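You operate a simulated robot arm through the tools that you are given. There is no shell and no other tool.

Carry out the task below with a simulated two-armed robot. There is one attempt and no reset: what you move stays moved.

TASK
Restart the line without the sizer and fetch out the white roll.
Fine: stop the line, then that selector off, then start; roll from the drawer on to the green table; shut the drawer; other rolls stay. Set down upright: white roll.
Where things are to end (x, y in the base frame): white roll within 6 cm of [48, 48].

It is judged by the outcome, as a careful person would: the job done as asked, and still so three seconds after it is handed in. It fails if anything else is knocked over, pushed out of place, dropped, spilled or broken.

THE ROBOT
Two 7-joint arms with fingered hands on one trunk that stands fixed in place. Base frame: the origin is at the foot of the trunk, x ahead of it, y to its left, z up. Lengths are in cm, angles in degrees, forces in N, time in s.
The left shoulder is at [7, 13.9, 100.8], the right one opposite. With the tool pointing down near the work surface each hand reaches from about 10 to 78 cm from the base axis, measured 20 degrees to its own side. Payload 3.9 kg a hand.
Tool frame (each hand has its own): the origin (TCP) lies between the finger pads and is the grasp point; the fingertips stand 2.9 cm ahead of it; z points along the fingers, y is the line along which they close. The gripper opens to 10 cm; its body begins 3.4 cm behind the TCP. The gripper is a hand of 5 fingers: y runs from the thumb to the fingers, the wrist lies at [-1.5, -10.5, -17.7] in the tool frame, and closing takes about 1.5 s.
Orientation is told as [roll, pitch, yaw] about the base's x, y, z axes, in that order, counted from this pose: with the fingers straight down and the wrist toward the robot, the tool's x, y and z point along [0, 1, 0], [1, 0, 0] and [0, 0, -1] of the base frame.

THE INTERFACE
- The arms move only by the tool nudge_tool. It takes "left_plan", "right_plan" or both (then of equal length, played together; a hand with none holds still); each is a list of rows, each a list of 7 numbers: the opening in per cent of the stroke, from 0 (shut) to 100 (fully open), then the shift along the tool's x, y, z in units of 150 mm (1.0 is 150 mm), then the turn, a rotation vector about the tool's x, y, z in units of 45 degrees (1.0 is 45 degrees). In form: [[claw, x, y, z, ax, ay, az], ...]. A call has 1 to 20 rows; each row is the pose to reach, as a shift and turn from the pose commanded when the call began, along the tool's axes at that moment. A call with a number of a shift or a turn outside -1 to 1 is refused whole. A row lasts 0.2 s, in which the tool goes at most 5 cm and 8.6 degrees; a call with a longer step from one row to the next is refused whole, and so is a gripper value outside its range. A pose out of reach is approached as far as the arm can. The call stops where the force on the tool passes 80 N (or 10 N more than at its start, if that is more) or the arm is blocked; 0.2 s more then pass. The fingers move at their own pace (about 15.3 cm/s each) and stop on an object; they squeeze with about 26 N. The grip force told is the motor's: it shows also when the fingers shut on nothing. Time passes only in rows, and 0.2 s behind the last, so rows that repeat a pose let the fingers close. The reply holds the time, the measured pose of the TCP, the force on the tool along the base axes, the opening and the grip force, in the units named above and with some noise, with the torque about the TCP (base axes, N m) and any sound that the robot's microphone picked up.
- Cameras (640 x 400 px; columns grow to the right, rows downward): "scene" is now at [10.06, 5.81, 130.65]; the picture's right is [0.75, -0.66, 0.00], its down [-0.51, -0.57, -0.65] and it looks along [0.43, 0.48, -0.76] (base axes); focal length 234 px, centre (320, 200). "left" rides on the left gripper at [-6.6, -8.6, -12.1] in its tool frame; the picture's right is [-0.76, -0.31, 0.58], its down [0.59, -0.70, 0.40] and it looks along [0.28, 0.64, 0.71] (tool axes); focal length 247 px, centre (320, 200). "right" rides on the right gripper at [6.6, -8.6, -12.1] in its tool frame; the picture's right is [-0.76, 0.31, -0.58], its down [-0.59, -0.70, 0.40] and it looks along [-0.28, 0.64, 0.71] (tool axes); focal length 247 px, centre (320, 200). There is no depth. A picture from a camera that has moved, and an enlarged one, comes with that camera's place and axes in the base frame and with its lens.
- camera(camera): a new picture of that camera. The clock stands still meanwhile.
- raise_lower(by): slides the trunk up (or, below 0, down) by that many cm; the arms and the scene camera ride with it, the base frame stays. It gives what a move gives, with no picture.
- grasp_type(shape, hand): the hand has 5 fingers and takes this shape, open, in about a second: jaw (thumb against the fingers, like two jaws); tri (thumb and two fingers); tip (a fingertip pinch); poke (one finger out to press); point (the index stretched); flat (the hand flat); cup (the hand cupped); fist (a fist). The gripper value then closes the fingers along that shape, each until it touches; the sizes above hold for jaw. It gives what a move gives, with no picture.
- aim_head(pan, tilt): turns the head with the scene camera to pan (to the left, within 86 degrees either way) and tilt (down, from -29 to 69), counted from straight ahead of the robot. It gives what a move gives.
- inspect(camera, box): a new picture of the part [left, top, right, bottom] of that camera's present view, enlarged. The clock stands still meanwhile.
- hand_in(): hands the job in; it is judged then, once.

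Places have to be worked out from the pictures, the camera data and where the tool is seen. Open the grippers and draw the arms clear of the work before you hand the job in, unless the task says otherwise.

The tools are called after "Request:" as a command line: name --argument value ..., lists and objects as JSON in quotes. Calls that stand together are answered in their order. nudge_tool: Moves the arms, as the interface text tells. Its arguments: {"type":"object","properties":{"left_plan":{"type":"array"},"right_plan":{"type":"array"}},"required":[]} The other tools are called the same way: raise_lower (by) moves the trunk up or down; grasp_type (shape, hand) gives the hand a shape; aim_head (pan, tilt) turns the head that bears the scene camera; camera (camera) takes a picture; inspect (camera, box) takes an enlarged picture of a part of a camera's view; hand_in () hands the job in.

At the start:

```text
t: 0.0
left_eef_pos: [26.02, 54.08, 107.07]
left_tcp_rot: [0.0, -0.1, 36.9]
left_force: [-0.1, -0.5, 0.2]
left_moment: [-0.02, 0.03, -0.02]
left_width: 9.99
left_grip_force: 0.2
left_shape: jaw
right_eef_pos: [41.7, 11.84, 106.17]
right_tcp_rot: [0.0, 0.0, 36.7]
right_force: [8.7, -45.1, -11.8]
right_moment: [6.03, -0.22, 5.5]
right_width: 9.98
right_grip_force: 0.1
right_shape: jaw
trunk travel left (down, up): [-65.0, 19.0]
head pan, tilt (commanded): [48.4, 49.6]
```

scene: 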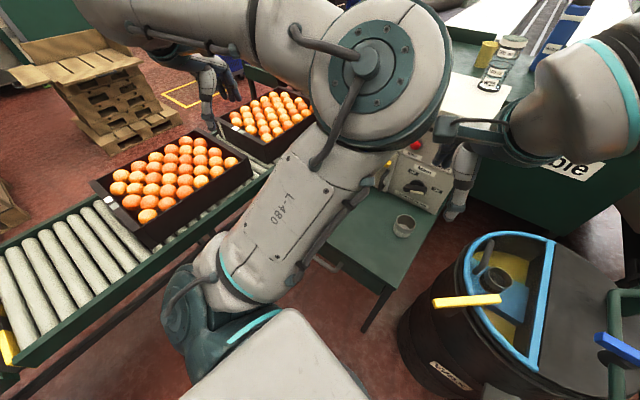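
right: 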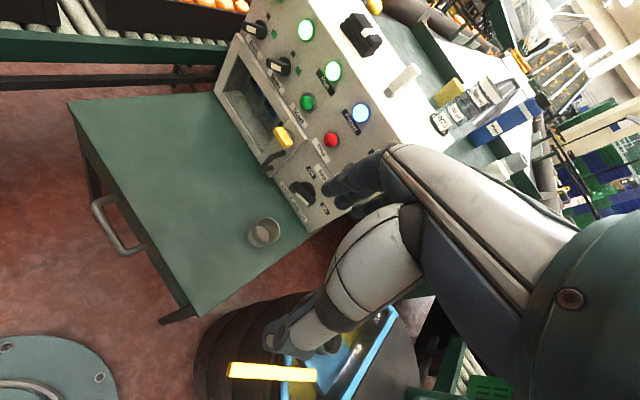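
left: 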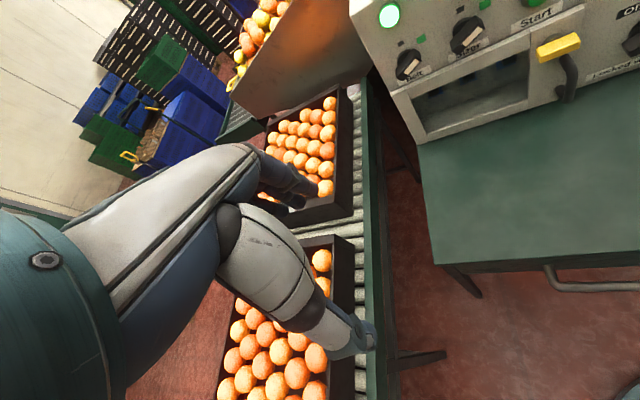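

The arms hide much of the panel from the scene camera, and the right hand reports about 45 N sideways at the start. I will look closely with each camera before moving anything.

Request:
inspect --camera "right" --box '[200, 0, 440, 240]'

Request:
inspect --camera "left" --box '[340, 0, 640, 190]'

Request:
inspect --camera "scene" --box '[300, 100, 500, 260]'

```text
1.67 times, centred on (320, 120) of right
camera zoom: at [30.86, 12.06, 118.23], right [0.7, -0.42, 0.58], down [-0.21, -0.89, -0.4], along [0.68, 0.16, -0.71], focal length 412 px, centre (320, 333)
```

zoom: 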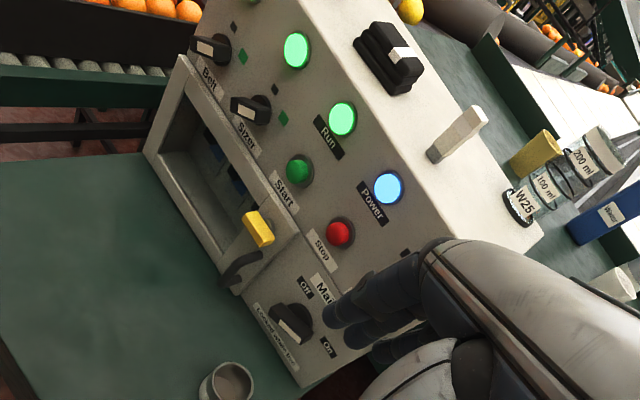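

```text
2.11 times, centred on (490, 95) of left
camera zoom: at [23.07, 43.68, 119.26], right [0.21, -0.79, -0.58], down [-0.92, 0.05, -0.4], along [0.34, 0.61, -0.71], focal length 520 px, centre (-38, 421)
```

zoom: 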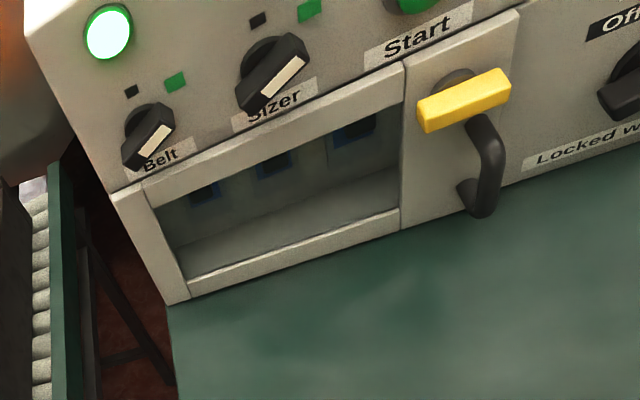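

```text
2.50 times, centred on (400, 180) of scene
camera zoom: at [10.06, 5.81, 130.65], right [0.75, -0.66, 0.0], down [-0.51, -0.57, -0.65], along [0.43, 0.48, -0.76], focal length 584 px, centre (120, 250)
```

zoom: 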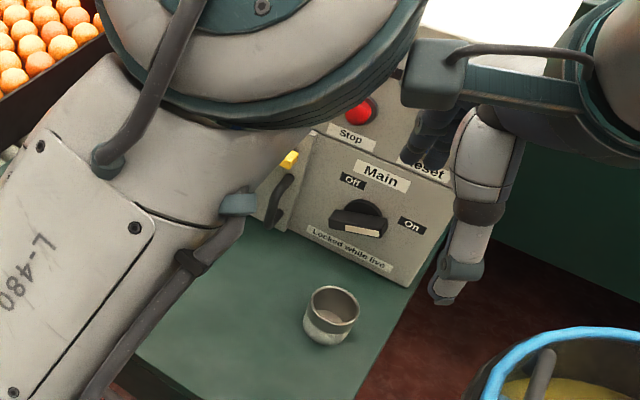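

Triangulating the yellow lever in the left and right views puts it at about (65.5, 37, 80), and the Main knob is near (64.6, 24, 79). The right hand's 45 N load toward -y looks like the left elbow leaning on it, so I'll draw the right hand away toward -y in small steps.

Request:
nudge_tool --right_plan '[[100, -0.107, -0.08, 0, 0, 0, 0], [100, -0.214, -0.16, 0, 0, 0, 0], [100, -0.32, -0.24, 0, 0, 0, 0], [100, -0.428, -0.32, 0, 0, 0, 0], [100, -0.535, -0.4, 0, 0, 0, 0], [100, -0.642, -0.48, 0, 0, 0, 0]]'

```text
t: 1.4
left_eef_pos: [25.88, 53.91, 107.14]
left_tcp_rot: [0.0, -0.1, 37.0]
left_force: [-0.2, 0.1, -0.1]
left_moment: [0.03, 0.03, 0.0]
left_width: 9.98
left_grip_force: 0.1
left_shape: jaw
right_eef_pos: [41.77, -0.22, 106.15]
right_tcp_rot: [0.1, -0.2, 36.8]
right_force: [-0.3, 0.0, 0.4]
right_moment: [0.02, 0.02, -0.02]
right_width: 10.0
right_grip_force: 0.1
right_shape: jaw
trunk travel left (down, up): [-65.0, 19.0]
head pan, tilt (commanded): [48.4, 49.6]
```

The right hand is free now (force about 0), so it was touching the left arm. I'll take new pictures from the scene and right cameras.

Request:
camera --camera "scene"

Request:
camera --camera "right"

```text
taken
camera scene: at [10.06, 5.71, 130.66], right [0.75, -0.66, 0.0], down [-0.51, -0.57, -0.65], along [0.43, 0.48, -0.76], focal length 234 px, centre (320, 200)
```

scene: 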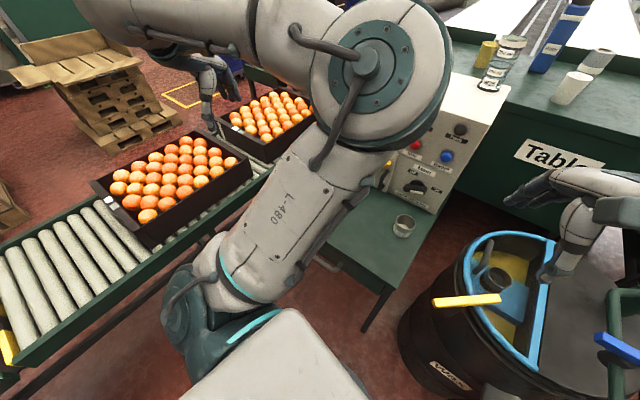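

```text
taken
camera right: at [30.85, 0.04, 118.24], right [0.7, -0.42, 0.58], down [-0.21, -0.89, -0.4], along [0.68, 0.16, -0.71], focal length 247 px, centre (320, 200)
```

right: 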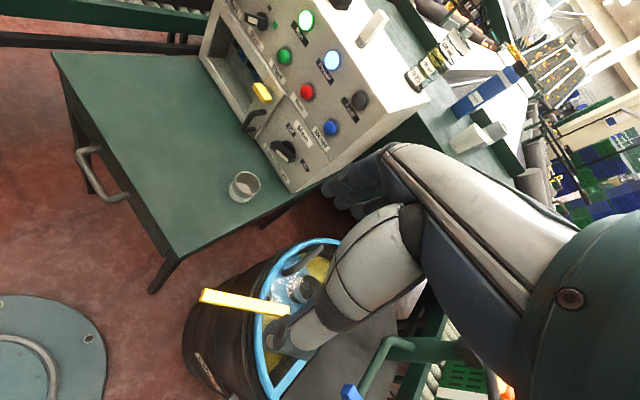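

With the arm off it, the panel row triangulates to roughly Sizer (66, 49, 88), Start (69, 40, 88) and Stop (69, 30, 89). The table front runs from (33, 56) to (42, 10) at z ≈ 63 and is yawed about -10°. I'll zoom in to read the selectors and the table front.

Request:
inspect --camera "right" --box '[190, 0, 390, 125]'

Request:
inspect --camera "right" --box '[40, 40, 300, 300]'

Request:
inspect --camera "left" --box '[340, 0, 500, 100]'

```text
3.20 times, centred on (290, 62) of right
camera zoom: at [30.85, 0.04, 118.24], right [0.7, -0.42, 0.58], down [-0.21, -0.89, -0.4], along [0.68, 0.16, -0.71], focal length 790 px, centre (416, 640)
```

zoom: 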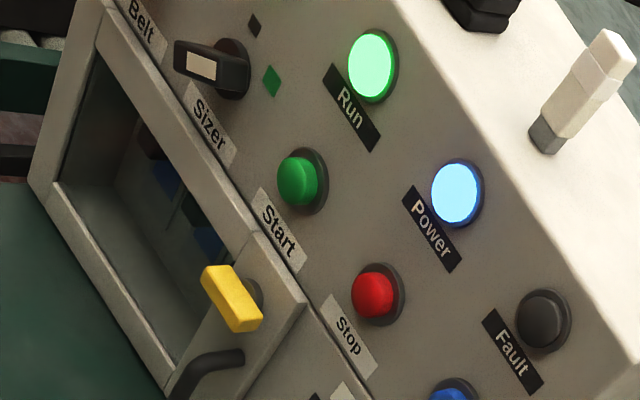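

```text
1.54 times, centred on (170, 170) of right
camera zoom: at [30.85, 0.04, 118.24], right [0.7, -0.42, 0.58], down [-0.21, -0.89, -0.4], along [0.68, 0.16, -0.71], focal length 380 px, centre (551, 246)
```

zoom: 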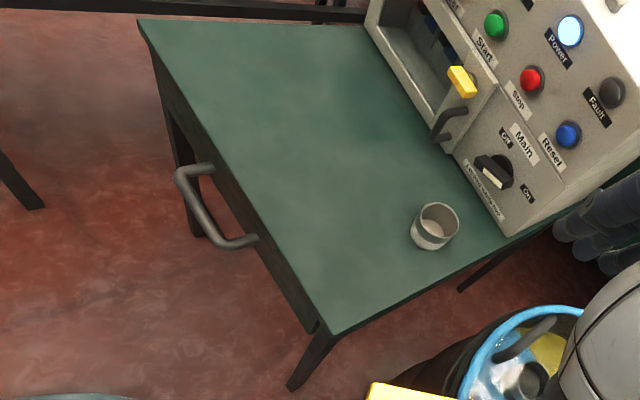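

```text
4.00 times, centred on (420, 50) of left
camera zoom: at [23.07, 43.59, 119.3], right [0.21, -0.79, -0.58], down [-0.92, 0.05, -0.4], along [0.34, 0.61, -0.71], focal length 988 px, centre (-80, 800)
```

zoom: 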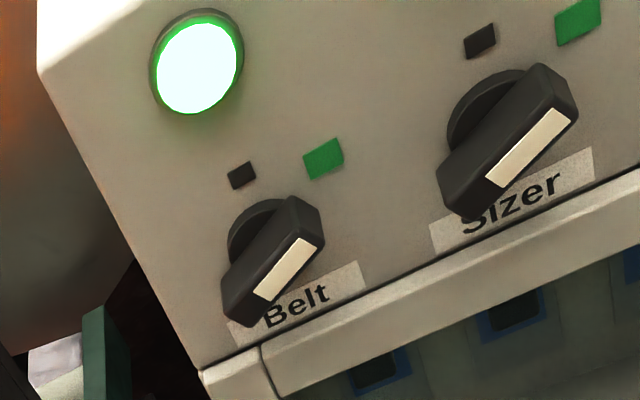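

Each selector's black square (off) is at the upper left and its green square (on) at the upper right, and the Sizer stripe now points to the green side. I'll move the right hand farther right so the left arm has room, then bring the left camera square to the panel.

Request:
nudge_tool --right_plan '[[100, -0.16, -0.12, 0, 0, 0, 0], [100, -0.32, -0.24, 0, 0, 0, 0], [100, -0.48, -0.36, 0, 0, 0, 0], [100, -0.64, -0.48, 0, 0, 0, 0], [100, -0.8, -0.6, 0, 0, 0, 0]]'

```text
t: 2.6
left_eef_pos: [25.7, 53.59, 107.29]
left_tcp_rot: [0.2, -0.4, 37.0]
left_force: [-1.2, -0.9, 0.5]
left_moment: [0.09, -0.07, 0.05]
left_width: 9.96
left_grip_force: 0.0
left_shape: jaw
right_eef_pos: [37.05, -10.81, 103.66]
right_tcp_rot: [-1.2, -0.1, 35.1]
right_force: [-0.7, -1.3, 0.1]
right_moment: [0.06, -0.04, -0.01]
right_width: 10.0
right_grip_force: 0.0
right_shape: jaw
right hand out of reach, approached as far as the arm can: row 3, 4, 5
trunk travel left (down, up): [-65.0, 19.0]
head pan, tilt (commanded): [48.4, 49.6]
```

The right arm hit its reach limit when folded at that yaw. I'll turn it to a more natural yaw and put it at about (41, -27, 96), clear of the barrel tops at z ≈ 72 and of the left arm.

Request:
nudge_tool --right_plan '[[100, -0.11, -0.08, 0.11, 0, 0, 0.17], [100, -0.22, -0.16, 0.22, 0, 0, 0.34], [100, -0.32, -0.24, 0.33, 0, 0, 0.51], [100, -0.43, -0.32, 0.44, 0, 0, 0.68], [100, -0.54, -0.4, 0.55, 0, 0, 0.85], [100, -0.64, -0.48, 0.66, 0, 0, 1.0]]'

```text
t: 4.0
left_eef_pos: [25.97, 53.91, 107.01]
left_tcp_rot: [0.1, -0.2, 36.9]
left_force: [0.4, 0.6, -0.5]
left_moment: [0.0, -0.02, 0.0]
left_width: 9.99
left_grip_force: 0.2
left_shape: jaw
right_eef_pos: [40.14, -22.84, 94.92]
right_tcp_rot: [0.0, 0.0, -8.3]
right_force: [0.2, -0.6, 0.1]
right_moment: [0.03, -0.03, 0.01]
right_width: 10.0
right_grip_force: 0.1
right_shape: jaw
right hand out of reach, approached as far as the arm can: row 4, 5, 6
trunk travel left (down, up): [-65.0, 19.0]
head pan, tilt (commanded): [48.4, 49.6]
```

The right hand is now at (40, -23, 95), clear of the left side. Next I bring the left hand toward the panel, turning its yaw to about -8.

Request:
nudge_tool --left_plan '[[100, -0.138, 0.035, 0.055, 0, 0, 0.17], [100, -0.276, 0.07, 0.11, 0, 0, 0.34], [100, -0.414, 0.105, 0.165, 0, 0, 0.51], [100, -0.552, 0.14, 0.22, 0, 0, 0.68], [100, -0.69, 0.175, 0.275, 0, 0, 0.85], [100, -0.827, 0.211, 0.333, 0, 0, 1.0]]'

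Request:
camera --camera "scene"

Request:
camera --camera "left"

```text
t: 5.4
left_eef_pos: [35.89, 45.96, 102.27]
left_tcp_rot: [0.1, 0.0, -8.3]
left_force: [-0.1, 0.1, 0.3]
left_moment: [0.0, 0.02, 0.02]
left_width: 9.98
left_grip_force: 0.1
left_shape: jaw
right_eef_pos: [40.14, -22.72, 94.97]
right_tcp_rot: [-0.1, 0.0, -8.2]
right_force: [-0.2, -0.5, 0.1]
right_moment: [0.02, 0.0, 0.01]
right_width: 9.99
right_grip_force: 0.2
right_shape: jaw
trunk travel left (down, up): [-65.0, 19.0]
head pan, tilt (commanded): [48.4, 49.6]
```

```text
taken
camera scene: at [10.11, 5.81, 130.65], right [0.75, -0.66, 0.0], down [-0.51, -0.57, -0.65], along [0.43, 0.48, -0.76], focal length 234 px, centre (320, 200)
```

scene: 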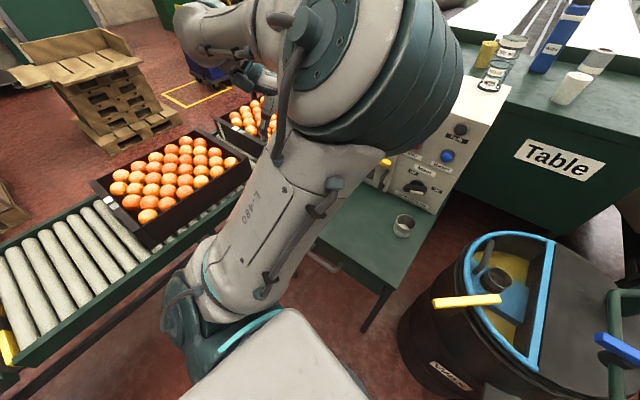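

```text
taken
camera left: at [26.56, 40.69, 114.36], right [-0.41, -0.7, -0.58], down [-0.61, 0.68, -0.4], along [0.68, 0.19, -0.71], focal length 247 px, centre (320, 200)
```

left: 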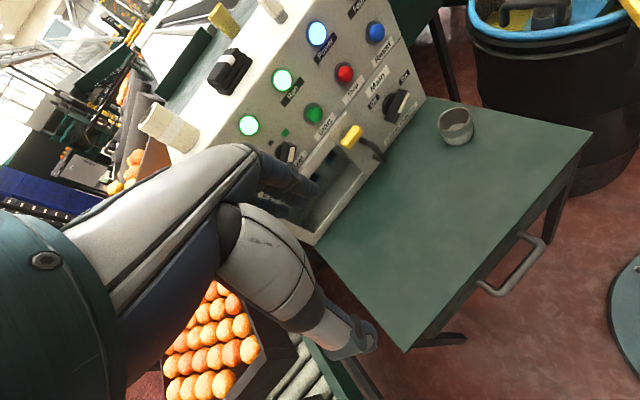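

Now the whole panel shows in the left camera: Stop (red), Start (green), Sizer behind the fingers, and the target spot (48, 48) falls on the small table in front of it. I'll set the left hand to poke and see where the fingertip is.

Request:
grasp_type --hand "left" --shape "poke"

Request:
camera --camera "left"

Request:
inspect --camera "left" --box '[220, 0, 440, 200]'

```text
t: 6.3
left_eef_pos: [35.97, 45.96, 102.26]
left_tcp_rot: [0.1, 0.0, -8.2]
left_force: [-0.6, -0.3, -0.1]
left_moment: [0.03, 0.0, -0.01]
left_width: 0.0
left_grip_force: 0.0
left_shape: poke
right_eef_pos: [40.1, -22.77, 94.99]
right_tcp_rot: [0.0, 0.0, -8.2]
right_force: [-0.4, -0.2, 0.9]
right_moment: [0.02, 0.0, -0.01]
right_width: 10.0
right_grip_force: 0.1
right_shape: jaw
trunk travel left (down, up): [-65.0, 19.0]
head pan, tilt (commanded): [48.4, 49.6]
```

```text
taken
camera left: at [26.53, 40.7, 114.38], right [-0.41, -0.71, -0.58], down [-0.61, 0.68, -0.4], along [0.68, 0.19, -0.71], focal length 247 px, centre (320, 200)
```

left: 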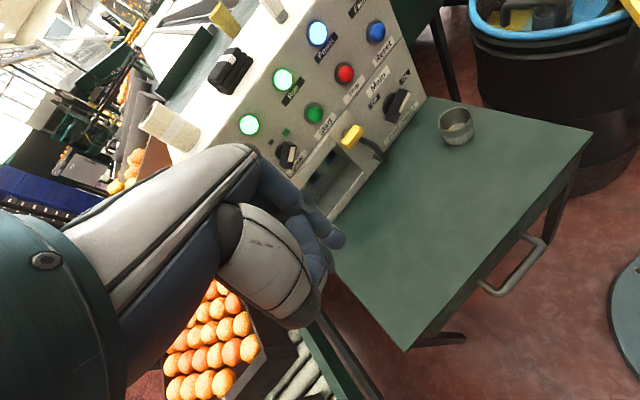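

```text
2.00 times, centred on (330, 100) of left
camera zoom: at [26.53, 40.7, 114.38], right [-0.41, -0.71, -0.58], down [-0.61, 0.68, -0.4], along [0.68, 0.19, -0.71], focal length 494 px, centre (300, 400)
```

zoom: 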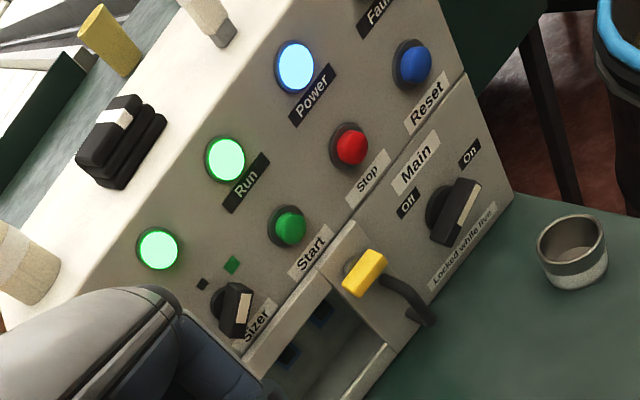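

In poke shape the fingertip appears near pixel (338, 238) of the left view. I'll zoom there and check from the right camera to fix where the tip lies relative to the TCP.

Request:
inspect --camera "left" --box '[240, 160, 400, 340]'

Request:
camera --camera "right"

```text
2.22 times, centred on (320, 250) of left
camera zoom: at [26.53, 40.7, 114.38], right [-0.41, -0.71, -0.58], down [-0.61, 0.68, -0.4], along [0.68, 0.19, -0.71], focal length 549 px, centre (320, 89)
```

zoom: 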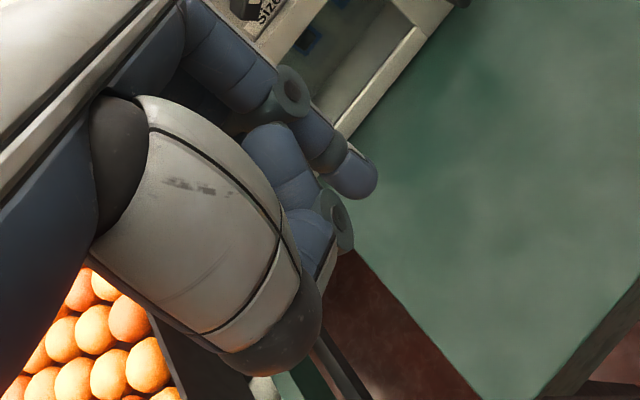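

```text
taken
camera right: at [32.54, -14.99, 107.11], right [0.2, -0.79, 0.58], down [-0.78, -0.48, -0.4], along [0.59, -0.37, -0.71], focal length 247 px, centre (320, 200)
```

right: 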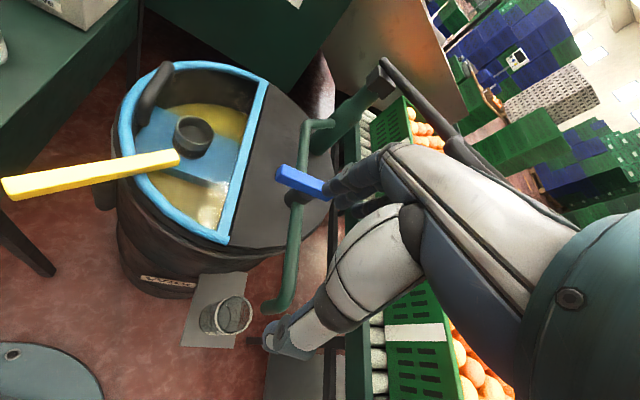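

Triangulated: Stop (69.7, 30.2, 88.6), Start (68.1, 39.2, 88.6), Sizer knob (65.2, 48, 88.5), and a panel face that is nearly vertical and yawed -10°. I'll bring the left hand to about (50, 38, 95) and pitch it so the finger points forward and the camera faces the panel.

Request:
nudge_tool --left_plan '[[0, -0.066, 0.167, 0.078, -0.17, 0, 0], [0, -0.132, 0.333, 0.156, -0.34, 0, 0], [0, -0.198, 0.5, 0.234, -0.51, 0, 0], [0, -0.264, 0.667, 0.311, -0.68, 0, 0], [0, -0.33, 0.833, 0.389, -0.85, 0, 0], [0, -0.395, 1.0, 0.467, -1.0, 0, 0]]'

Request:
camera --camera "left"

Request:
camera --camera "scene"

```text
t: 7.7
left_eef_pos: [50.18, 38.01, 95.2]
left_tcp_rot: [0.1, -45.1, -8.0]
left_force: [0.8, 0.4, -0.5]
left_moment: [0.0, -0.01, -0.01]
left_width: 0.0
left_grip_force: 0.0
left_shape: poke
right_eef_pos: [40.17, -22.59, 95.0]
right_tcp_rot: [-0.1, 0.0, -8.3]
right_force: [0.1, -0.1, 0.4]
right_moment: [-0.01, 0.01, -0.01]
right_width: 9.99
right_grip_force: 0.0
right_shape: jaw
trunk travel left (down, up): [-65.0, 19.0]
head pan, tilt (commanded): [48.4, 49.6]
```

```text
taken
camera left: at [34.76, 33.63, 97.7], right [0.08, -0.78, -0.63], down [-0.13, 0.61, -0.78], along [0.99, 0.15, -0.05], focal length 247 px, centre (320, 200)
```

left: 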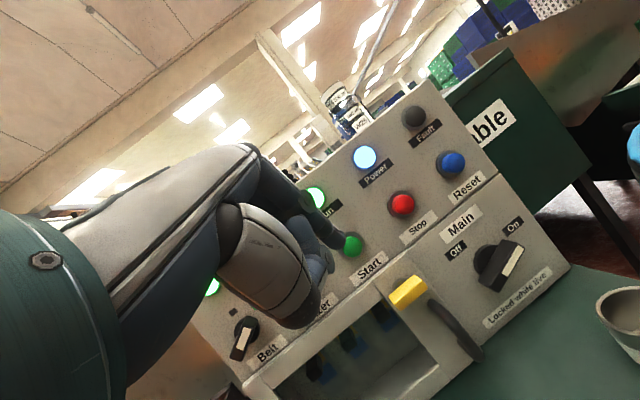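

```text
taken
camera scene: at [10.15, 5.88, 130.64], right [0.75, -0.66, 0.0], down [-0.51, -0.57, -0.65], along [0.43, 0.48, -0.76], focal length 234 px, centre (320, 200)
```

scene: 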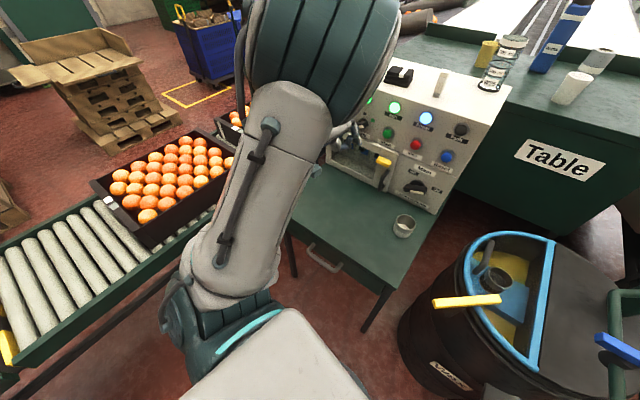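

The panel is now nearly frontal in the left camera. I'll zoom both views to read the selector geometry and see the poking finger.

Request:
inspect --camera "left" --box '[190, 130, 590, 390]'

Request:
inspect --camera "scene" --box '[300, 50, 500, 250]'

```text
1.54 times, centred on (390, 260) of left
camera zoom: at [34.76, 33.63, 97.7], right [0.08, -0.78, -0.63], down [-0.13, 0.61, -0.78], along [0.99, 0.15, -0.05], focal length 380 px, centre (212, 108)
```

zoom: 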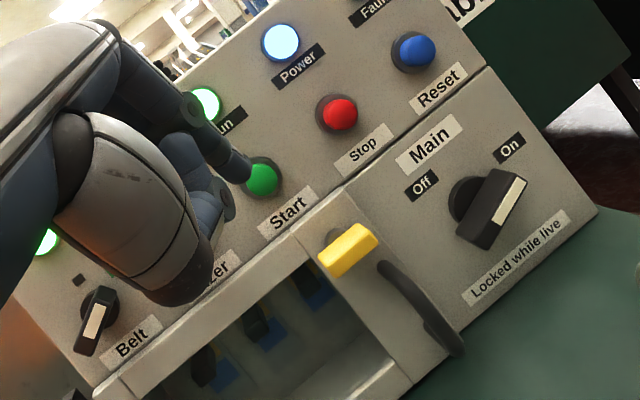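

```text
2.00 times, centred on (400, 150) of scene
camera zoom: at [10.15, 5.88, 130.64], right [0.75, -0.66, 0.0], down [-0.51, -0.57, -0.65], along [0.43, 0.48, -0.76], focal length 467 px, centre (160, 300)
```

zoom: 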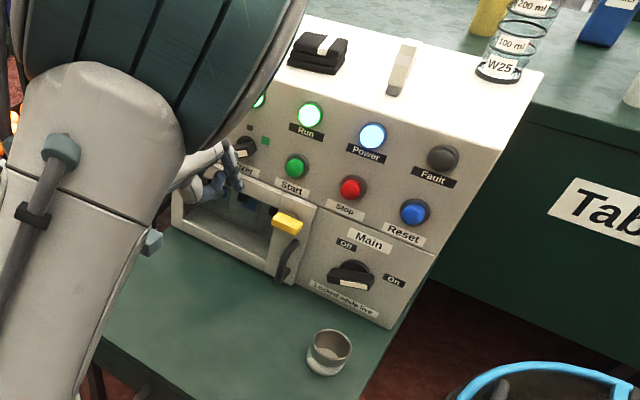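

The fingertip triangulates at about [-1.2, 0.1, 2.6] in the tool frame. I'll pitch to about -70, square up in yaw, and bring the tip to about 6 cm in front of the red Stop button.

Request:
nudge_tool --left_plan '[[0, -0.068, 0.067, 0.126, -0.093, 0.047, -0.047], [0, -0.137, 0.133, 0.252, -0.185, 0.094, -0.094], [0, -0.205, 0.2, 0.378, -0.278, 0.141, -0.141], [0, -0.273, 0.267, 0.504, -0.371, 0.189, -0.188], [0, -0.342, 0.333, 0.63, -0.463, 0.236, -0.235], [0, -0.41, 0.4, 0.756, -0.556, 0.283, -0.282]]'

Request:
camera --camera "left"

Request:
inspect --camera "scene" --box '[300, 50, 500, 250]'

```text
t: 9.1
left_eef_pos: [61.41, 30.1, 91.37]
left_tcp_rot: [-10.7, -69.4, 19.5]
left_force: [-0.4, 0.2, 0.4]
left_moment: [-0.01, 0.01, 0.02]
left_width: 0.0
left_grip_force: 0.1
left_shape: poke
right_eef_pos: [40.12, -22.78, 94.94]
right_tcp_rot: [0.1, 0.1, -8.2]
right_force: [0.7, 0.4, 0.1]
right_moment: [0.0, 0.02, 0.0]
right_width: 10.0
right_grip_force: 0.0
right_shape: jaw
trunk travel left (down, up): [-65.0, 19.0]
head pan, tilt (commanded): [48.4, 49.6]
```

```text
taken
camera left: at [48.33, 21.2, 88.04], right [0.56, -0.71, -0.44], down [0.04, 0.55, -0.83], along [0.83, 0.45, 0.33], focal length 247 px, centre (320, 200)
```

left: 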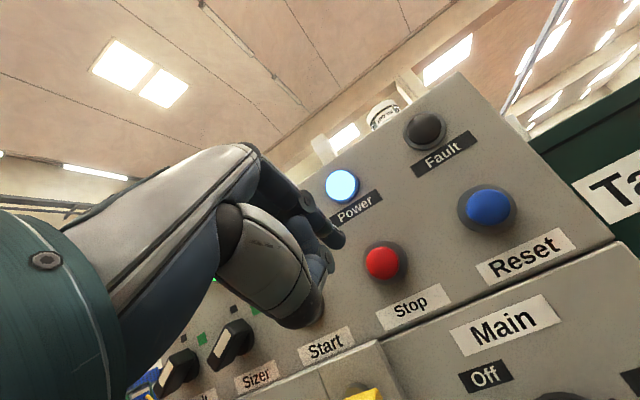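

```text
2.00 times, centred on (400, 150) of scene
camera zoom: at [10.16, 5.77, 130.65], right [0.75, -0.66, 0.0], down [-0.51, -0.57, -0.65], along [0.43, 0.48, -0.76], focal length 467 px, centre (160, 300)
```

zoom: 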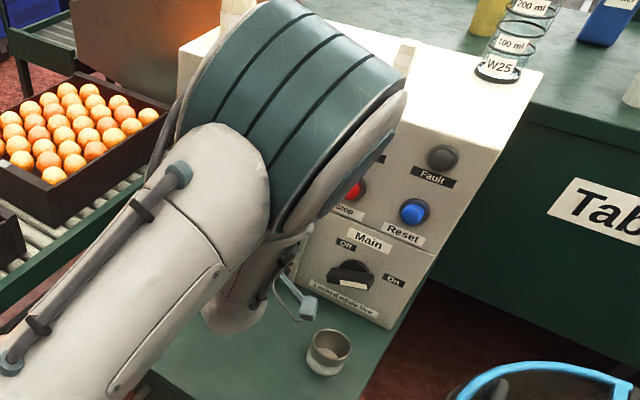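

The Stop button sits almost exactly on the finger's forward line, with about 6–7 cm left to go. I'll advance 4.5 cm along the finger and then creep forward.

Request:
nudge_tool --left_plan '[[0, 0, 0, 0.1, 0, 0, 0], [0, 0, 0, 0.2, 0, 0, 0], [0, 0, 0, 0.3, 0, 0, 0]]'

Request:
inspect --camera "left" --box '[240, 140, 480, 340]'

```text
t: 9.9
left_eef_pos: [65.54, 30.79, 89.68]
left_tcp_rot: [-10.6, -69.2, 19.2]
left_force: [0.5, -0.4, -0.6]
left_moment: [-0.01, 0.01, 0.0]
left_width: 0.02
left_grip_force: 0.0
left_shape: poke
right_eef_pos: [40.19, -22.91, 94.92]
right_tcp_rot: [0.0, 0.2, -8.3]
right_force: [0.5, 0.4, 1.0]
right_moment: [0.02, -0.02, -0.02]
right_width: 10.02
right_grip_force: 0.1
right_shape: jaw
trunk travel left (down, up): [-65.0, 19.0]
head pan, tilt (commanded): [48.4, 49.6]
```

```text
2.00 times, centred on (360, 240) of left
camera zoom: at [52.56, 21.81, 86.33], right [0.56, -0.71, -0.44], down [0.04, 0.55, -0.83], along [0.83, 0.45, 0.33], focal length 494 px, centre (240, 120)
```

zoom: 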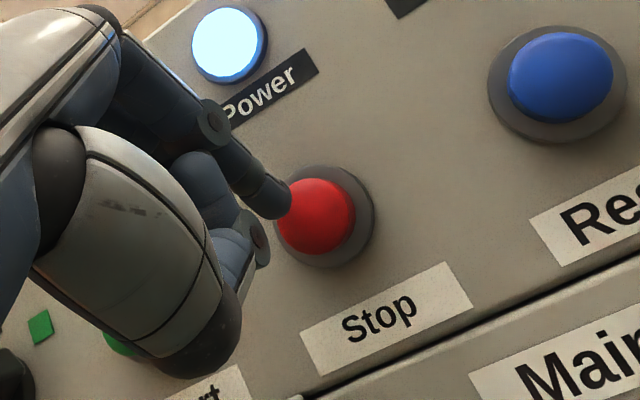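

The tip is about 1 cm in front of the red cap and well centred. I'll creep in with 0.4 cm steps and watch the force and the sound.

Request:
nudge_tool --left_plan '[[0, 0, 0, 0.03, 0, 0, 0], [0, 0, 0, 0.06, 0, 0, 0], [0, 0, 0, 0.08, 0, 0, 0]]'

Request:
inspect --camera "left" --box '[240, 140, 480, 340]'

```text
t: 10.7
left_eef_pos: [66.51, 30.89, 89.34]
left_tcp_rot: [-10.9, -69.4, 19.3]
left_force: [-2.9, -0.4, 1.3]
left_moment: [0.0, -0.02, -0.01]
left_width: 0.0
left_grip_force: 0.1
left_shape: poke
right_eef_pos: [40.09, -22.77, 95.02]
right_tcp_rot: [0.0, 0.0, -8.2]
right_force: [0.7, 0.7, 0.0]
right_moment: [0.0, 0.0, -0.04]
right_width: 10.01
right_grip_force: 0.0
right_shape: jaw
trunk travel left (down, up): [-65.0, 19.0]
head pan, tilt (commanded): [48.4, 49.6]
```

```text
2.00 times, centred on (360, 240) of left
camera zoom: at [53.54, 21.97, 86.01], right [0.56, -0.71, -0.44], down [0.04, 0.55, -0.83], along [0.83, 0.45, 0.33], focal length 494 px, centre (240, 120)
```

zoom: 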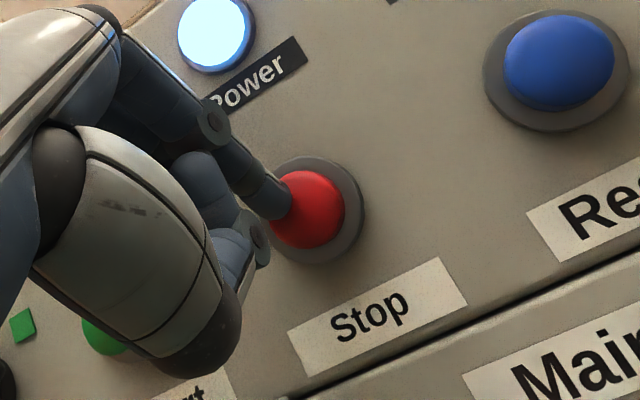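

Contact has begun (about 3 N). I'll press further in small steps.

Request:
nudge_tool --left_plan '[[0, 0, 0, 0.015, 0, 0, 0], [0, 0, 0, 0.03, 0, 0, 0], [0, 0, 0, 0.03, 0, 0, 0]]'

```text
t: 11.5
left_eef_pos: [66.9, 30.94, 89.18]
left_tcp_rot: [-10.7, -69.4, 19.4]
left_force: [-4.3, -0.7, 1.4]
left_moment: [-0.01, -0.03, -0.03]
left_width: 0.0
left_grip_force: 0.1
left_shape: poke
right_eef_pos: [40.01, -22.89, 94.95]
right_tcp_rot: [0.0, 0.1, -8.2]
right_force: [0.0, 0.7, 0.2]
right_moment: [0.02, -0.01, 0.02]
right_width: 9.99
right_grip_force: 0.1
right_shape: jaw
trunk travel left (down, up): [-65.0, 19.0]
head pan, tilt (commanded): [48.4, 49.6]
heard: click
```

I heard a click with about 4.5 N of press. I'll back off 5 cm and check whether the Run lamp has gone out.

Request:
nudge_tool --left_plan '[[0, 0, 0, -0.1, 0, 0, 0], [0, 0, 0, -0.25, 0, 0, 0], [0, 0, 0, -0.4, 0, 0, 0]]'

Request:
camera --camera "left"

Request:
inspect --camera "scene" --box '[300, 50, 500, 250]'

```text
t: 12.3
left_eef_pos: [61.31, 30.33, 91.29]
left_tcp_rot: [-10.7, -69.4, 19.4]
left_force: [-0.5, -0.8, 0.2]
left_moment: [0.0, -0.02, 0.03]
left_width: 0.0
left_grip_force: 0.0
left_shape: poke
right_eef_pos: [40.01, -22.89, 95.07]
right_tcp_rot: [0.0, 0.0, -8.2]
right_force: [0.4, -0.3, 0.2]
right_moment: [-0.02, 0.05, -0.04]
right_width: 9.99
right_grip_force: 0.1
right_shape: jaw
trunk travel left (down, up): [-65.0, 19.0]
head pan, tilt (commanded): [48.4, 49.6]
```

```text
taken
camera left: at [48.25, 21.35, 88.0], right [0.56, -0.71, -0.44], down [0.04, 0.55, -0.83], along [0.83, 0.45, 0.33], focal length 247 px, centre (320, 200)
```

left: 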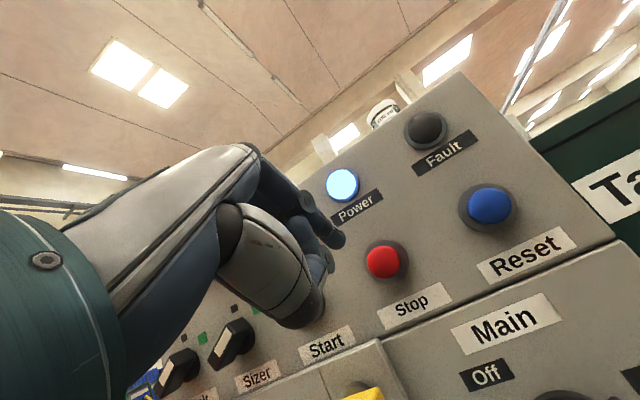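

```text
2.00 times, centred on (400, 150) of scene
camera zoom: at [10.0, 5.77, 130.66], right [0.75, -0.66, 0.0], down [-0.51, -0.57, -0.65], along [0.43, 0.48, -0.76], focal length 467 px, centre (160, 300)
```

zoom: 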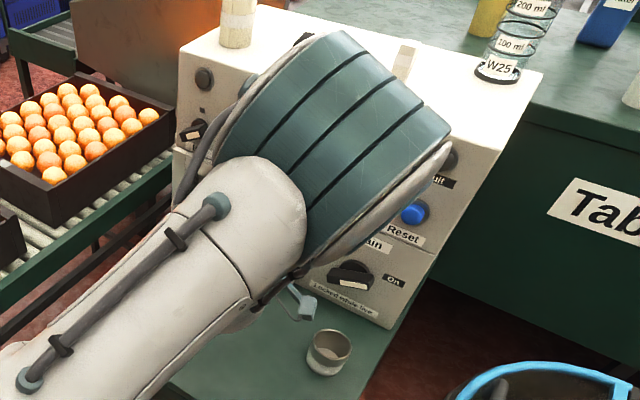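

The green lamp above Belt is now dark, so the line has stopped. I'll shift the hand left about 14 cm, staying clear of the panel, to look at the Sizer selector from the front.

Request:
nudge_tool --left_plan '[[0, 0.197, 0.015, -0.094, 0, 0, 0], [0, 0.394, 0.03, -0.094, 0, 0, 0], [0, 0.59, 0.045, -0.094, 0, 0, 0], [0, 0.79, 0.06, -0.094, 0, 0, 0], [0, 0.986, 0.076, -0.094, 0, 0, 0]]'

Request:
camera --camera "left"

Request:
inspect --camera "scene" --box '[300, 50, 500, 250]'

```text
t: 13.5
left_eef_pos: [58.19, 45.0, 91.82]
left_tcp_rot: [-11.0, -69.3, 19.5]
left_force: [0.0, 0.7, 1.1]
left_moment: [-0.02, 0.03, -0.02]
left_width: 0.0
left_grip_force: 0.1
left_shape: poke
right_eef_pos: [40.08, -22.73, 94.97]
right_tcp_rot: [-0.1, 0.0, -8.2]
right_force: [0.1, -0.3, -0.2]
right_moment: [0.02, 0.0, 0.04]
right_width: 10.0
right_grip_force: 0.0
right_shape: jaw
trunk travel left (down, up): [-65.0, 19.0]
head pan, tilt (commanded): [48.4, 49.6]
```

```text
taken
camera left: at [45.16, 36.09, 88.52], right [0.56, -0.71, -0.44], down [0.04, 0.55, -0.84], along [0.83, 0.45, 0.33], focal length 247 px, centre (320, 200)
```

left: 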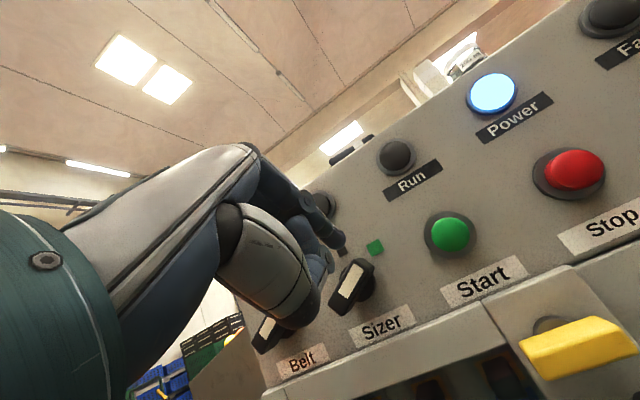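

```text
2.00 times, centred on (400, 150) of scene
camera zoom: at [10.07, 5.9, 130.65], right [0.75, -0.66, 0.0], down [-0.51, -0.57, -0.65], along [0.43, 0.48, -0.76], focal length 467 px, centre (160, 300)
```

zoom: 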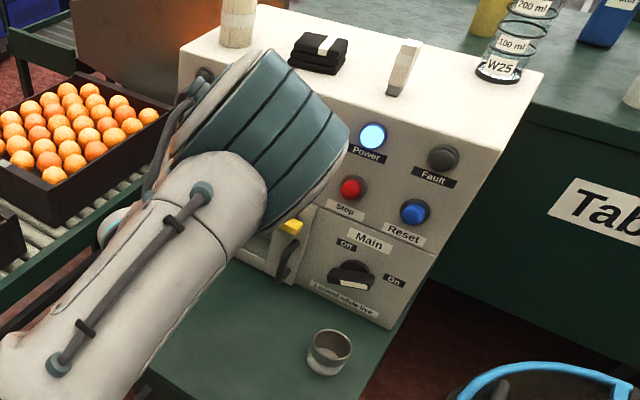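

The Run lamp is off, so the line is stopped. I'll zoom on the Sizer selector to read its angle.

Request:
inspect --camera "left" --box '[290, 180, 450, 360]'

```text
2.22 times, centred on (370, 270) of left
camera zoom: at [45.16, 36.09, 88.52], right [0.56, -0.71, -0.44], down [0.04, 0.55, -0.84], along [0.83, 0.45, 0.33], focal length 549 px, centre (209, 44)
```

zoom: 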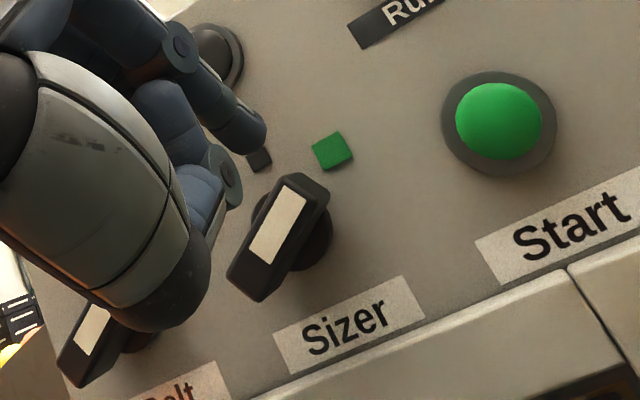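

The Sizer bar points about 50° right of vertical, straight at the green square, and the black (off) square is at about 12 o'clock, so it needs roughly 50° counter-clockwise. I'll use the finger to push the bar's upper end around from its right side, first stopping just short of the knob at its right.

Request:
nudge_tool --left_plan '[[0, -0.005, -0.084, 0.139, 0, 0, 0], [0, -0.01, -0.168, 0.278, 0, 0, 0]]'

Request:
inspect --camera "left" --box '[290, 180, 450, 360]'

```text
t: 14.1
left_eef_pos: [61.19, 44.87, 87.92]
left_tcp_rot: [-10.8, -69.3, 19.3]
left_force: [0.7, -0.6, 0.9]
left_moment: [0.05, -0.03, 0.01]
left_width: 0.01
left_grip_force: 0.1
left_shape: poke
right_eef_pos: [40.18, -22.73, 94.97]
right_tcp_rot: [0.0, 0.0, -8.3]
right_force: [0.2, -0.3, 0.5]
right_moment: [-0.02, 0.04, 0.01]
right_width: 9.99
right_grip_force: 0.1
right_shape: jaw
trunk travel left (down, up): [-65.0, 19.0]
head pan, tilt (commanded): [48.4, 49.6]
```

```text
2.22 times, centred on (370, 270) of left
camera zoom: at [48.21, 35.89, 84.72], right [0.56, -0.71, -0.44], down [0.04, 0.55, -0.83], along [0.83, 0.45, 0.33], focal length 549 px, centre (209, 44)
```

zoom: 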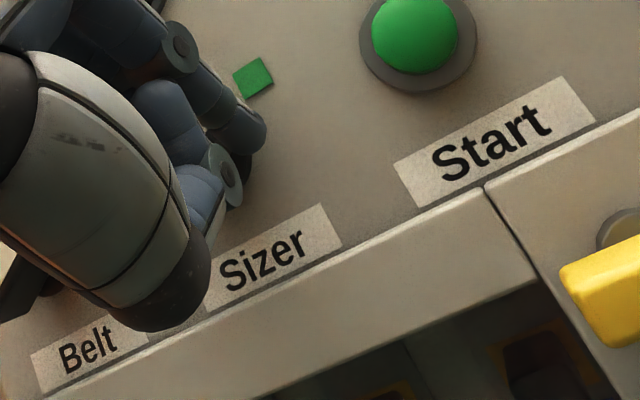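

The tip is about 3.2 cm right of the knob centre and roughly level with it. I'll advance straight along the panel normal to get the tip beside the bar.

Request:
nudge_tool --left_plan '[[0, 0.0, 0.023, 0.063, 0, 0, 0], [0, 0.0, 0.046, 0.125, 0, 0, 0], [0, 0.001, 0.065, 0.175, 0, 0, 0], [0, 0.001, 0.074, 0.2, 0, 0, 0]]'

Request:
inspect --camera "left" --box '[290, 180, 450, 360]'

```text
t: 15.1
left_eef_pos: [63.93, 45.31, 88.15]
left_tcp_rot: [-10.7, -69.4, 19.3]
left_force: [-20.6, -5.8, -0.6]
left_moment: [0.0, 0.06, 0.24]
left_width: 0.0
left_grip_force: 0.0
left_shape: poke
right_eef_pos: [39.83, -22.84, 95.04]
right_tcp_rot: [0.0, -0.1, -8.2]
right_force: [-0.9, -0.8, 0.4]
right_moment: [-0.01, 0.01, -0.03]
right_width: 10.0
right_grip_force: 0.1
right_shape: jaw
trunk travel left (down, up): [-65.0, 19.0]
head pan, tilt (commanded): [48.4, 49.6]
```

```text
2.22 times, centred on (370, 270) of left
camera zoom: at [51.01, 36.37, 84.81], right [0.56, -0.71, -0.44], down [0.04, 0.55, -0.83], along [0.83, 0.45, 0.34], focal length 549 px, centre (209, 44)
```

zoom: 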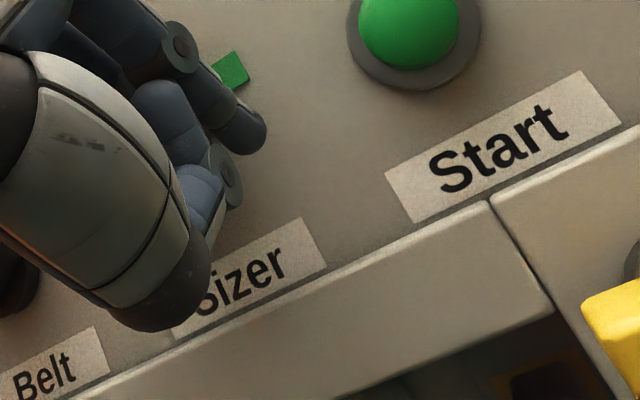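

The 21 N contact and its moment place the touch about 2 cm left of the TCP, so a curled finger is resting on the knob front, not the tip. I'll back straight off and check the knob before choosing another grip.

Request:
nudge_tool --left_plan '[[0, 0, -0.035, -0.094, 0, 0, 0], [0, 0, -0.092, -0.25, 0, 0, 0], [0, 0, -0.162, -0.4375, 0, 0, 0], [0, 0.1, -0.162, -0.5, 0, 0, 0], [0, 0.2, -0.0, -0.5, 0, 0, 0]]'

Request:
grasp_type --hand "left" --shape "jaw"

Request:
camera --camera "left"

```text
t: 16.3
left_eef_pos: [56.85, 47.18, 90.47]
left_tcp_rot: [-10.8, -69.4, 19.3]
left_force: [-0.2, -0.4, 0.4]
left_moment: [0.0, 0.01, -0.02]
left_width: 0.0
left_grip_force: 0.2
left_shape: poke
right_eef_pos: [40.09, -22.76, 95.0]
right_tcp_rot: [0.0, 0.0, -8.2]
right_force: [0.2, -0.2, -0.8]
right_moment: [0.02, -0.03, 0.0]
right_width: 9.97
right_grip_force: 0.1
right_shape: jaw
trunk travel left (down, up): [-65.0, 19.0]
head pan, tilt (commanded): [48.4, 49.6]
```

```text
t: 17.2
left_eef_pos: [57.0, 47.27, 90.3]
left_tcp_rot: [-10.8, -69.3, 19.4]
left_force: [-0.1, 0.4, 0.1]
left_moment: [0.03, 0.0, 0.01]
left_width: 9.98
left_grip_force: 0.1
left_shape: jaw
right_eef_pos: [40.16, -22.71, 95.0]
right_tcp_rot: [0.0, 0.0, -8.3]
right_force: [0.8, -0.6, -0.2]
right_moment: [0.0, -0.01, 0.0]
right_width: 9.97
right_grip_force: 0.2
right_shape: jaw
trunk travel left (down, up): [-65.0, 19.0]
head pan, tilt (commanded): [48.4, 49.6]
```

```text
taken
camera left: at [43.95, 38.22, 87.11], right [0.56, -0.71, -0.44], down [0.04, 0.55, -0.83], along [0.83, 0.45, 0.33], focal length 247 px, centre (320, 200)
```

left: 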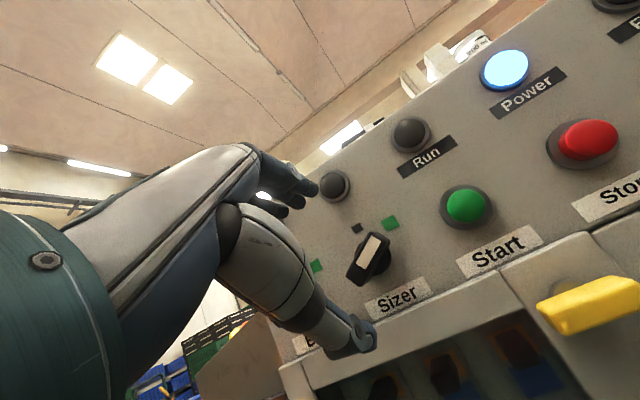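

The Sizer knob is still at on, unharmed, and re-measures at about (65.2, 47.8, 88). I'll zoom to measure its angle and the two squares before pinching the bar.

Request:
inspect --camera "left" --box '[310, 190, 440, 320]'

```text
3.08 times, centred on (375, 255) of left
camera zoom: at [43.95, 38.22, 87.11], right [0.56, -0.71, -0.44], down [0.04, 0.55, -0.83], along [0.83, 0.45, 0.33], focal length 760 px, centre (151, 31)
```

zoom: 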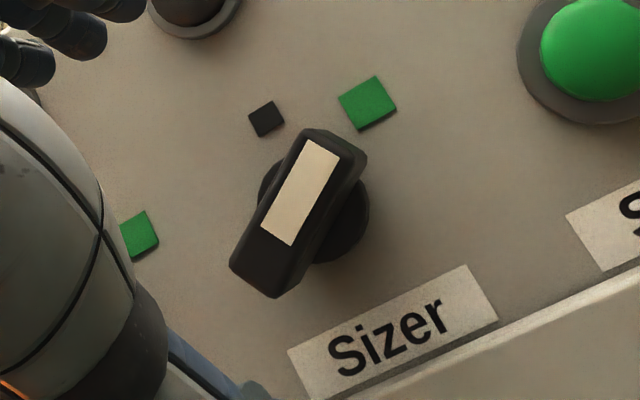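

Measured on the panel plane, the knob axis is at r-offset ≈ (65.1, 48.0, 88.4). The bar points 58–60° right of vertical and the black square is straight up, so I need about 60° CCW. I'll pre-shape the jaw to straddle the bar, finger tips about 3 cm in front of it and square to the panel.

Request:
nudge_tool --left_plan '[[45, -0.006, -0.013, 0.038, -0.09, -0.019, -0.115], [45, -0.012, -0.026, 0.077, -0.18, -0.039, -0.231], [45, -0.018, -0.04, 0.115, -0.27, -0.058, -0.346], [45, -0.024, -0.053, 0.154, -0.361, -0.078, -0.462], [45, -0.03, -0.066, 0.192, -0.451, -0.097, -0.577]]'

Request:
camera --camera "left"

Request:
inspect --camera "scene" --box '[250, 50, 500, 250]'

```text
t: 18.4
left_eef_pos: [59.28, 47.1, 88.52]
left_tcp_rot: [-90.6, -60.0, 100.3]
left_force: [0.3, -0.5, -0.2]
left_moment: [-0.01, -0.01, 0.0]
left_width: 4.55
left_grip_force: 0.2
left_shape: jaw
right_eef_pos: [40.13, -22.78, 95.03]
right_tcp_rot: [0.0, 0.1, -8.1]
right_force: [0.4, -0.2, 0.8]
right_moment: [0.0, 0.0, 0.03]
right_width: 9.99
right_grip_force: 0.0
right_shape: jaw
trunk travel left (down, up): [-65.0, 19.0]
head pan, tilt (commanded): [48.4, 49.6]
```

```text
taken
camera left: at [49.11, 35.3, 84.4], right [0.7, -0.7, 0.12], down [0.37, 0.22, -0.9], along [0.6, 0.68, 0.42], focal length 247 px, centre (320, 200)
```

left: 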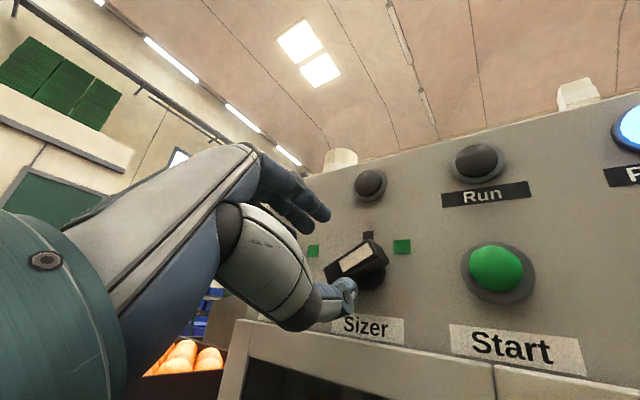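

```text
2.00 times, centred on (375, 150) of scene
camera zoom: at [10.1, 5.82, 130.65], right [0.75, -0.66, 0.0], down [-0.51, -0.57, -0.65], along [0.43, 0.48, -0.76], focal length 467 px, centre (210, 300)
```

zoom: 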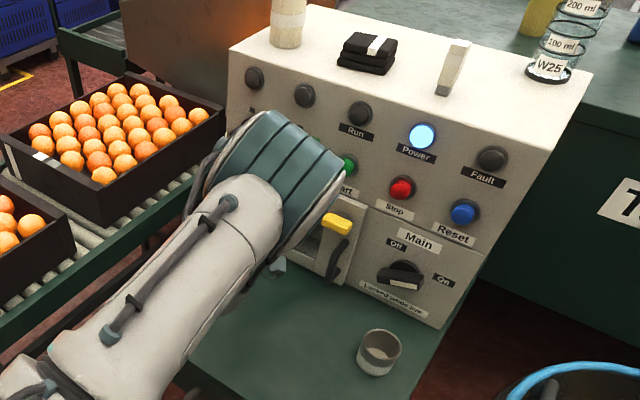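

The hand is squared up with fingers above and left of the bar and the thumb below and right. I'll zoom to check the bar is centred between them before going in.

Request:
inspect --camera "left" --box '[250, 150, 430, 330]'

```text
2.22 times, centred on (340, 240) of left
camera zoom: at [49.11, 35.3, 84.4], right [0.7, -0.7, 0.12], down [0.37, 0.22, -0.9], along [0.6, 0.68, 0.42], focal length 549 px, centre (276, 111)
```

zoom: 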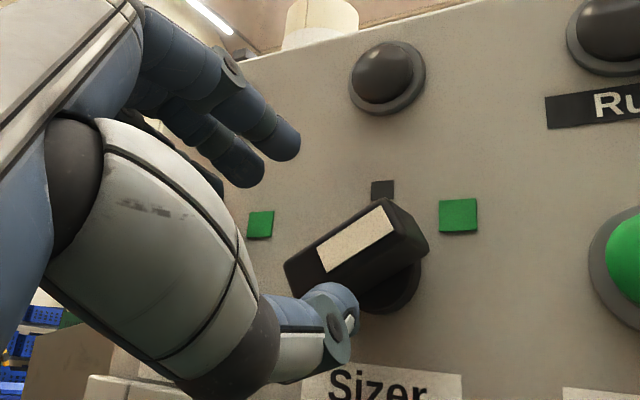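

The projection says moving straight in keeps the bar between fingers and thumb. I'll advance 3.5 cm along the tool axis and check the force.

Request:
nudge_tool --left_plan '[[45, 0, 0, 0.08, 0, 0, 0], [45, 0, 0, 0.16, 0, 0, 0], [45, 0, 0, 0.233, 0, 0, 0]]'

Request:
inspect --camera "left" --box '[250, 150, 430, 330]'

```text
t: 19.2
left_eef_pos: [62.63, 47.6, 88.49]
left_tcp_rot: [-90.6, -60.0, 100.1]
left_force: [-0.3, -0.1, -0.1]
left_moment: [-0.01, -0.03, -0.02]
left_width: 4.57
left_grip_force: 0.0
left_shape: jaw
right_eef_pos: [40.12, -22.62, 94.96]
right_tcp_rot: [0.0, 0.0, -8.2]
right_force: [0.0, -0.3, 0.2]
right_moment: [0.04, -0.02, 0.01]
right_width: 9.99
right_grip_force: 0.0
right_shape: jaw
trunk travel left (down, up): [-65.0, 19.0]
head pan, tilt (commanded): [48.4, 49.6]
```

```text
2.22 times, centred on (340, 240) of left
camera zoom: at [52.54, 35.82, 84.44], right [0.7, -0.7, 0.12], down [0.37, 0.22, -0.9], along [0.61, 0.68, 0.42], focal length 549 px, centre (276, 111)
```

zoom: 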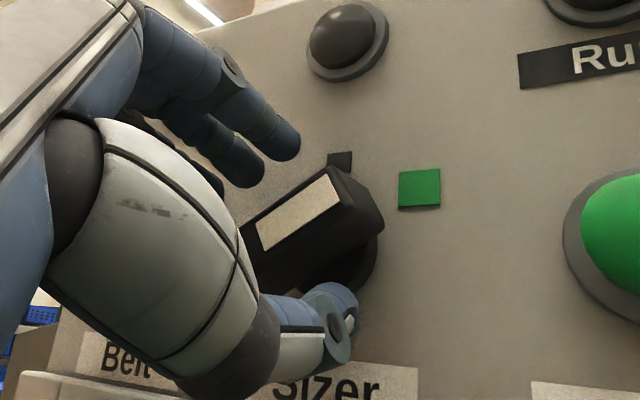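

The bar is now between the thumb and the fingers with no contact. I'll go another 1 cm deeper and check.

Request:
nudge_tool --left_plan '[[45, 0, 0, 0.035, 0, 0, 0], [45, 0, 0, 0.067, 0, 0, 0]]'

Request:
inspect --camera "left" --box '[250, 150, 430, 330]'

```text
t: 19.8
left_eef_pos: [63.63, 47.67, 88.53]
left_tcp_rot: [-90.4, -60.0, 100.0]
left_force: [0.7, -0.4, -0.3]
left_moment: [0.0, -0.01, -0.01]
left_width: 4.52
left_grip_force: 0.1
left_shape: jaw
right_eef_pos: [40.16, -22.67, 95.12]
right_tcp_rot: [0.0, 0.0, -8.2]
right_force: [-0.4, -0.2, 0.5]
right_moment: [-0.04, 0.01, -0.01]
right_width: 10.01
right_grip_force: 0.1
right_shape: jaw
trunk travel left (down, up): [-65.0, 19.0]
head pan, tilt (commanded): [48.4, 49.6]
```

```text
2.22 times, centred on (340, 240) of left
camera zoom: at [53.45, 36.01, 84.43], right [0.7, -0.7, 0.11], down [0.37, 0.22, -0.9], along [0.61, 0.68, 0.42], focal length 549 px, centre (276, 111)
```

zoom: 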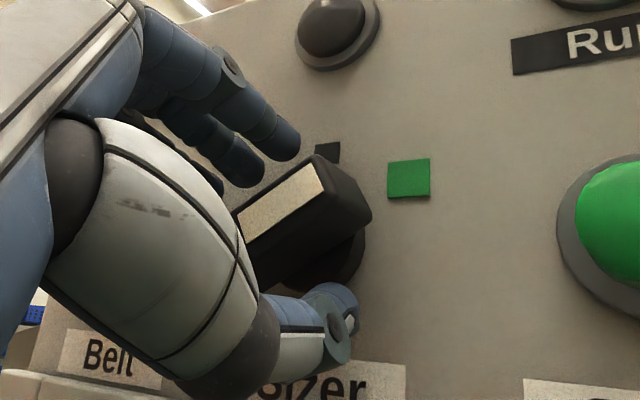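

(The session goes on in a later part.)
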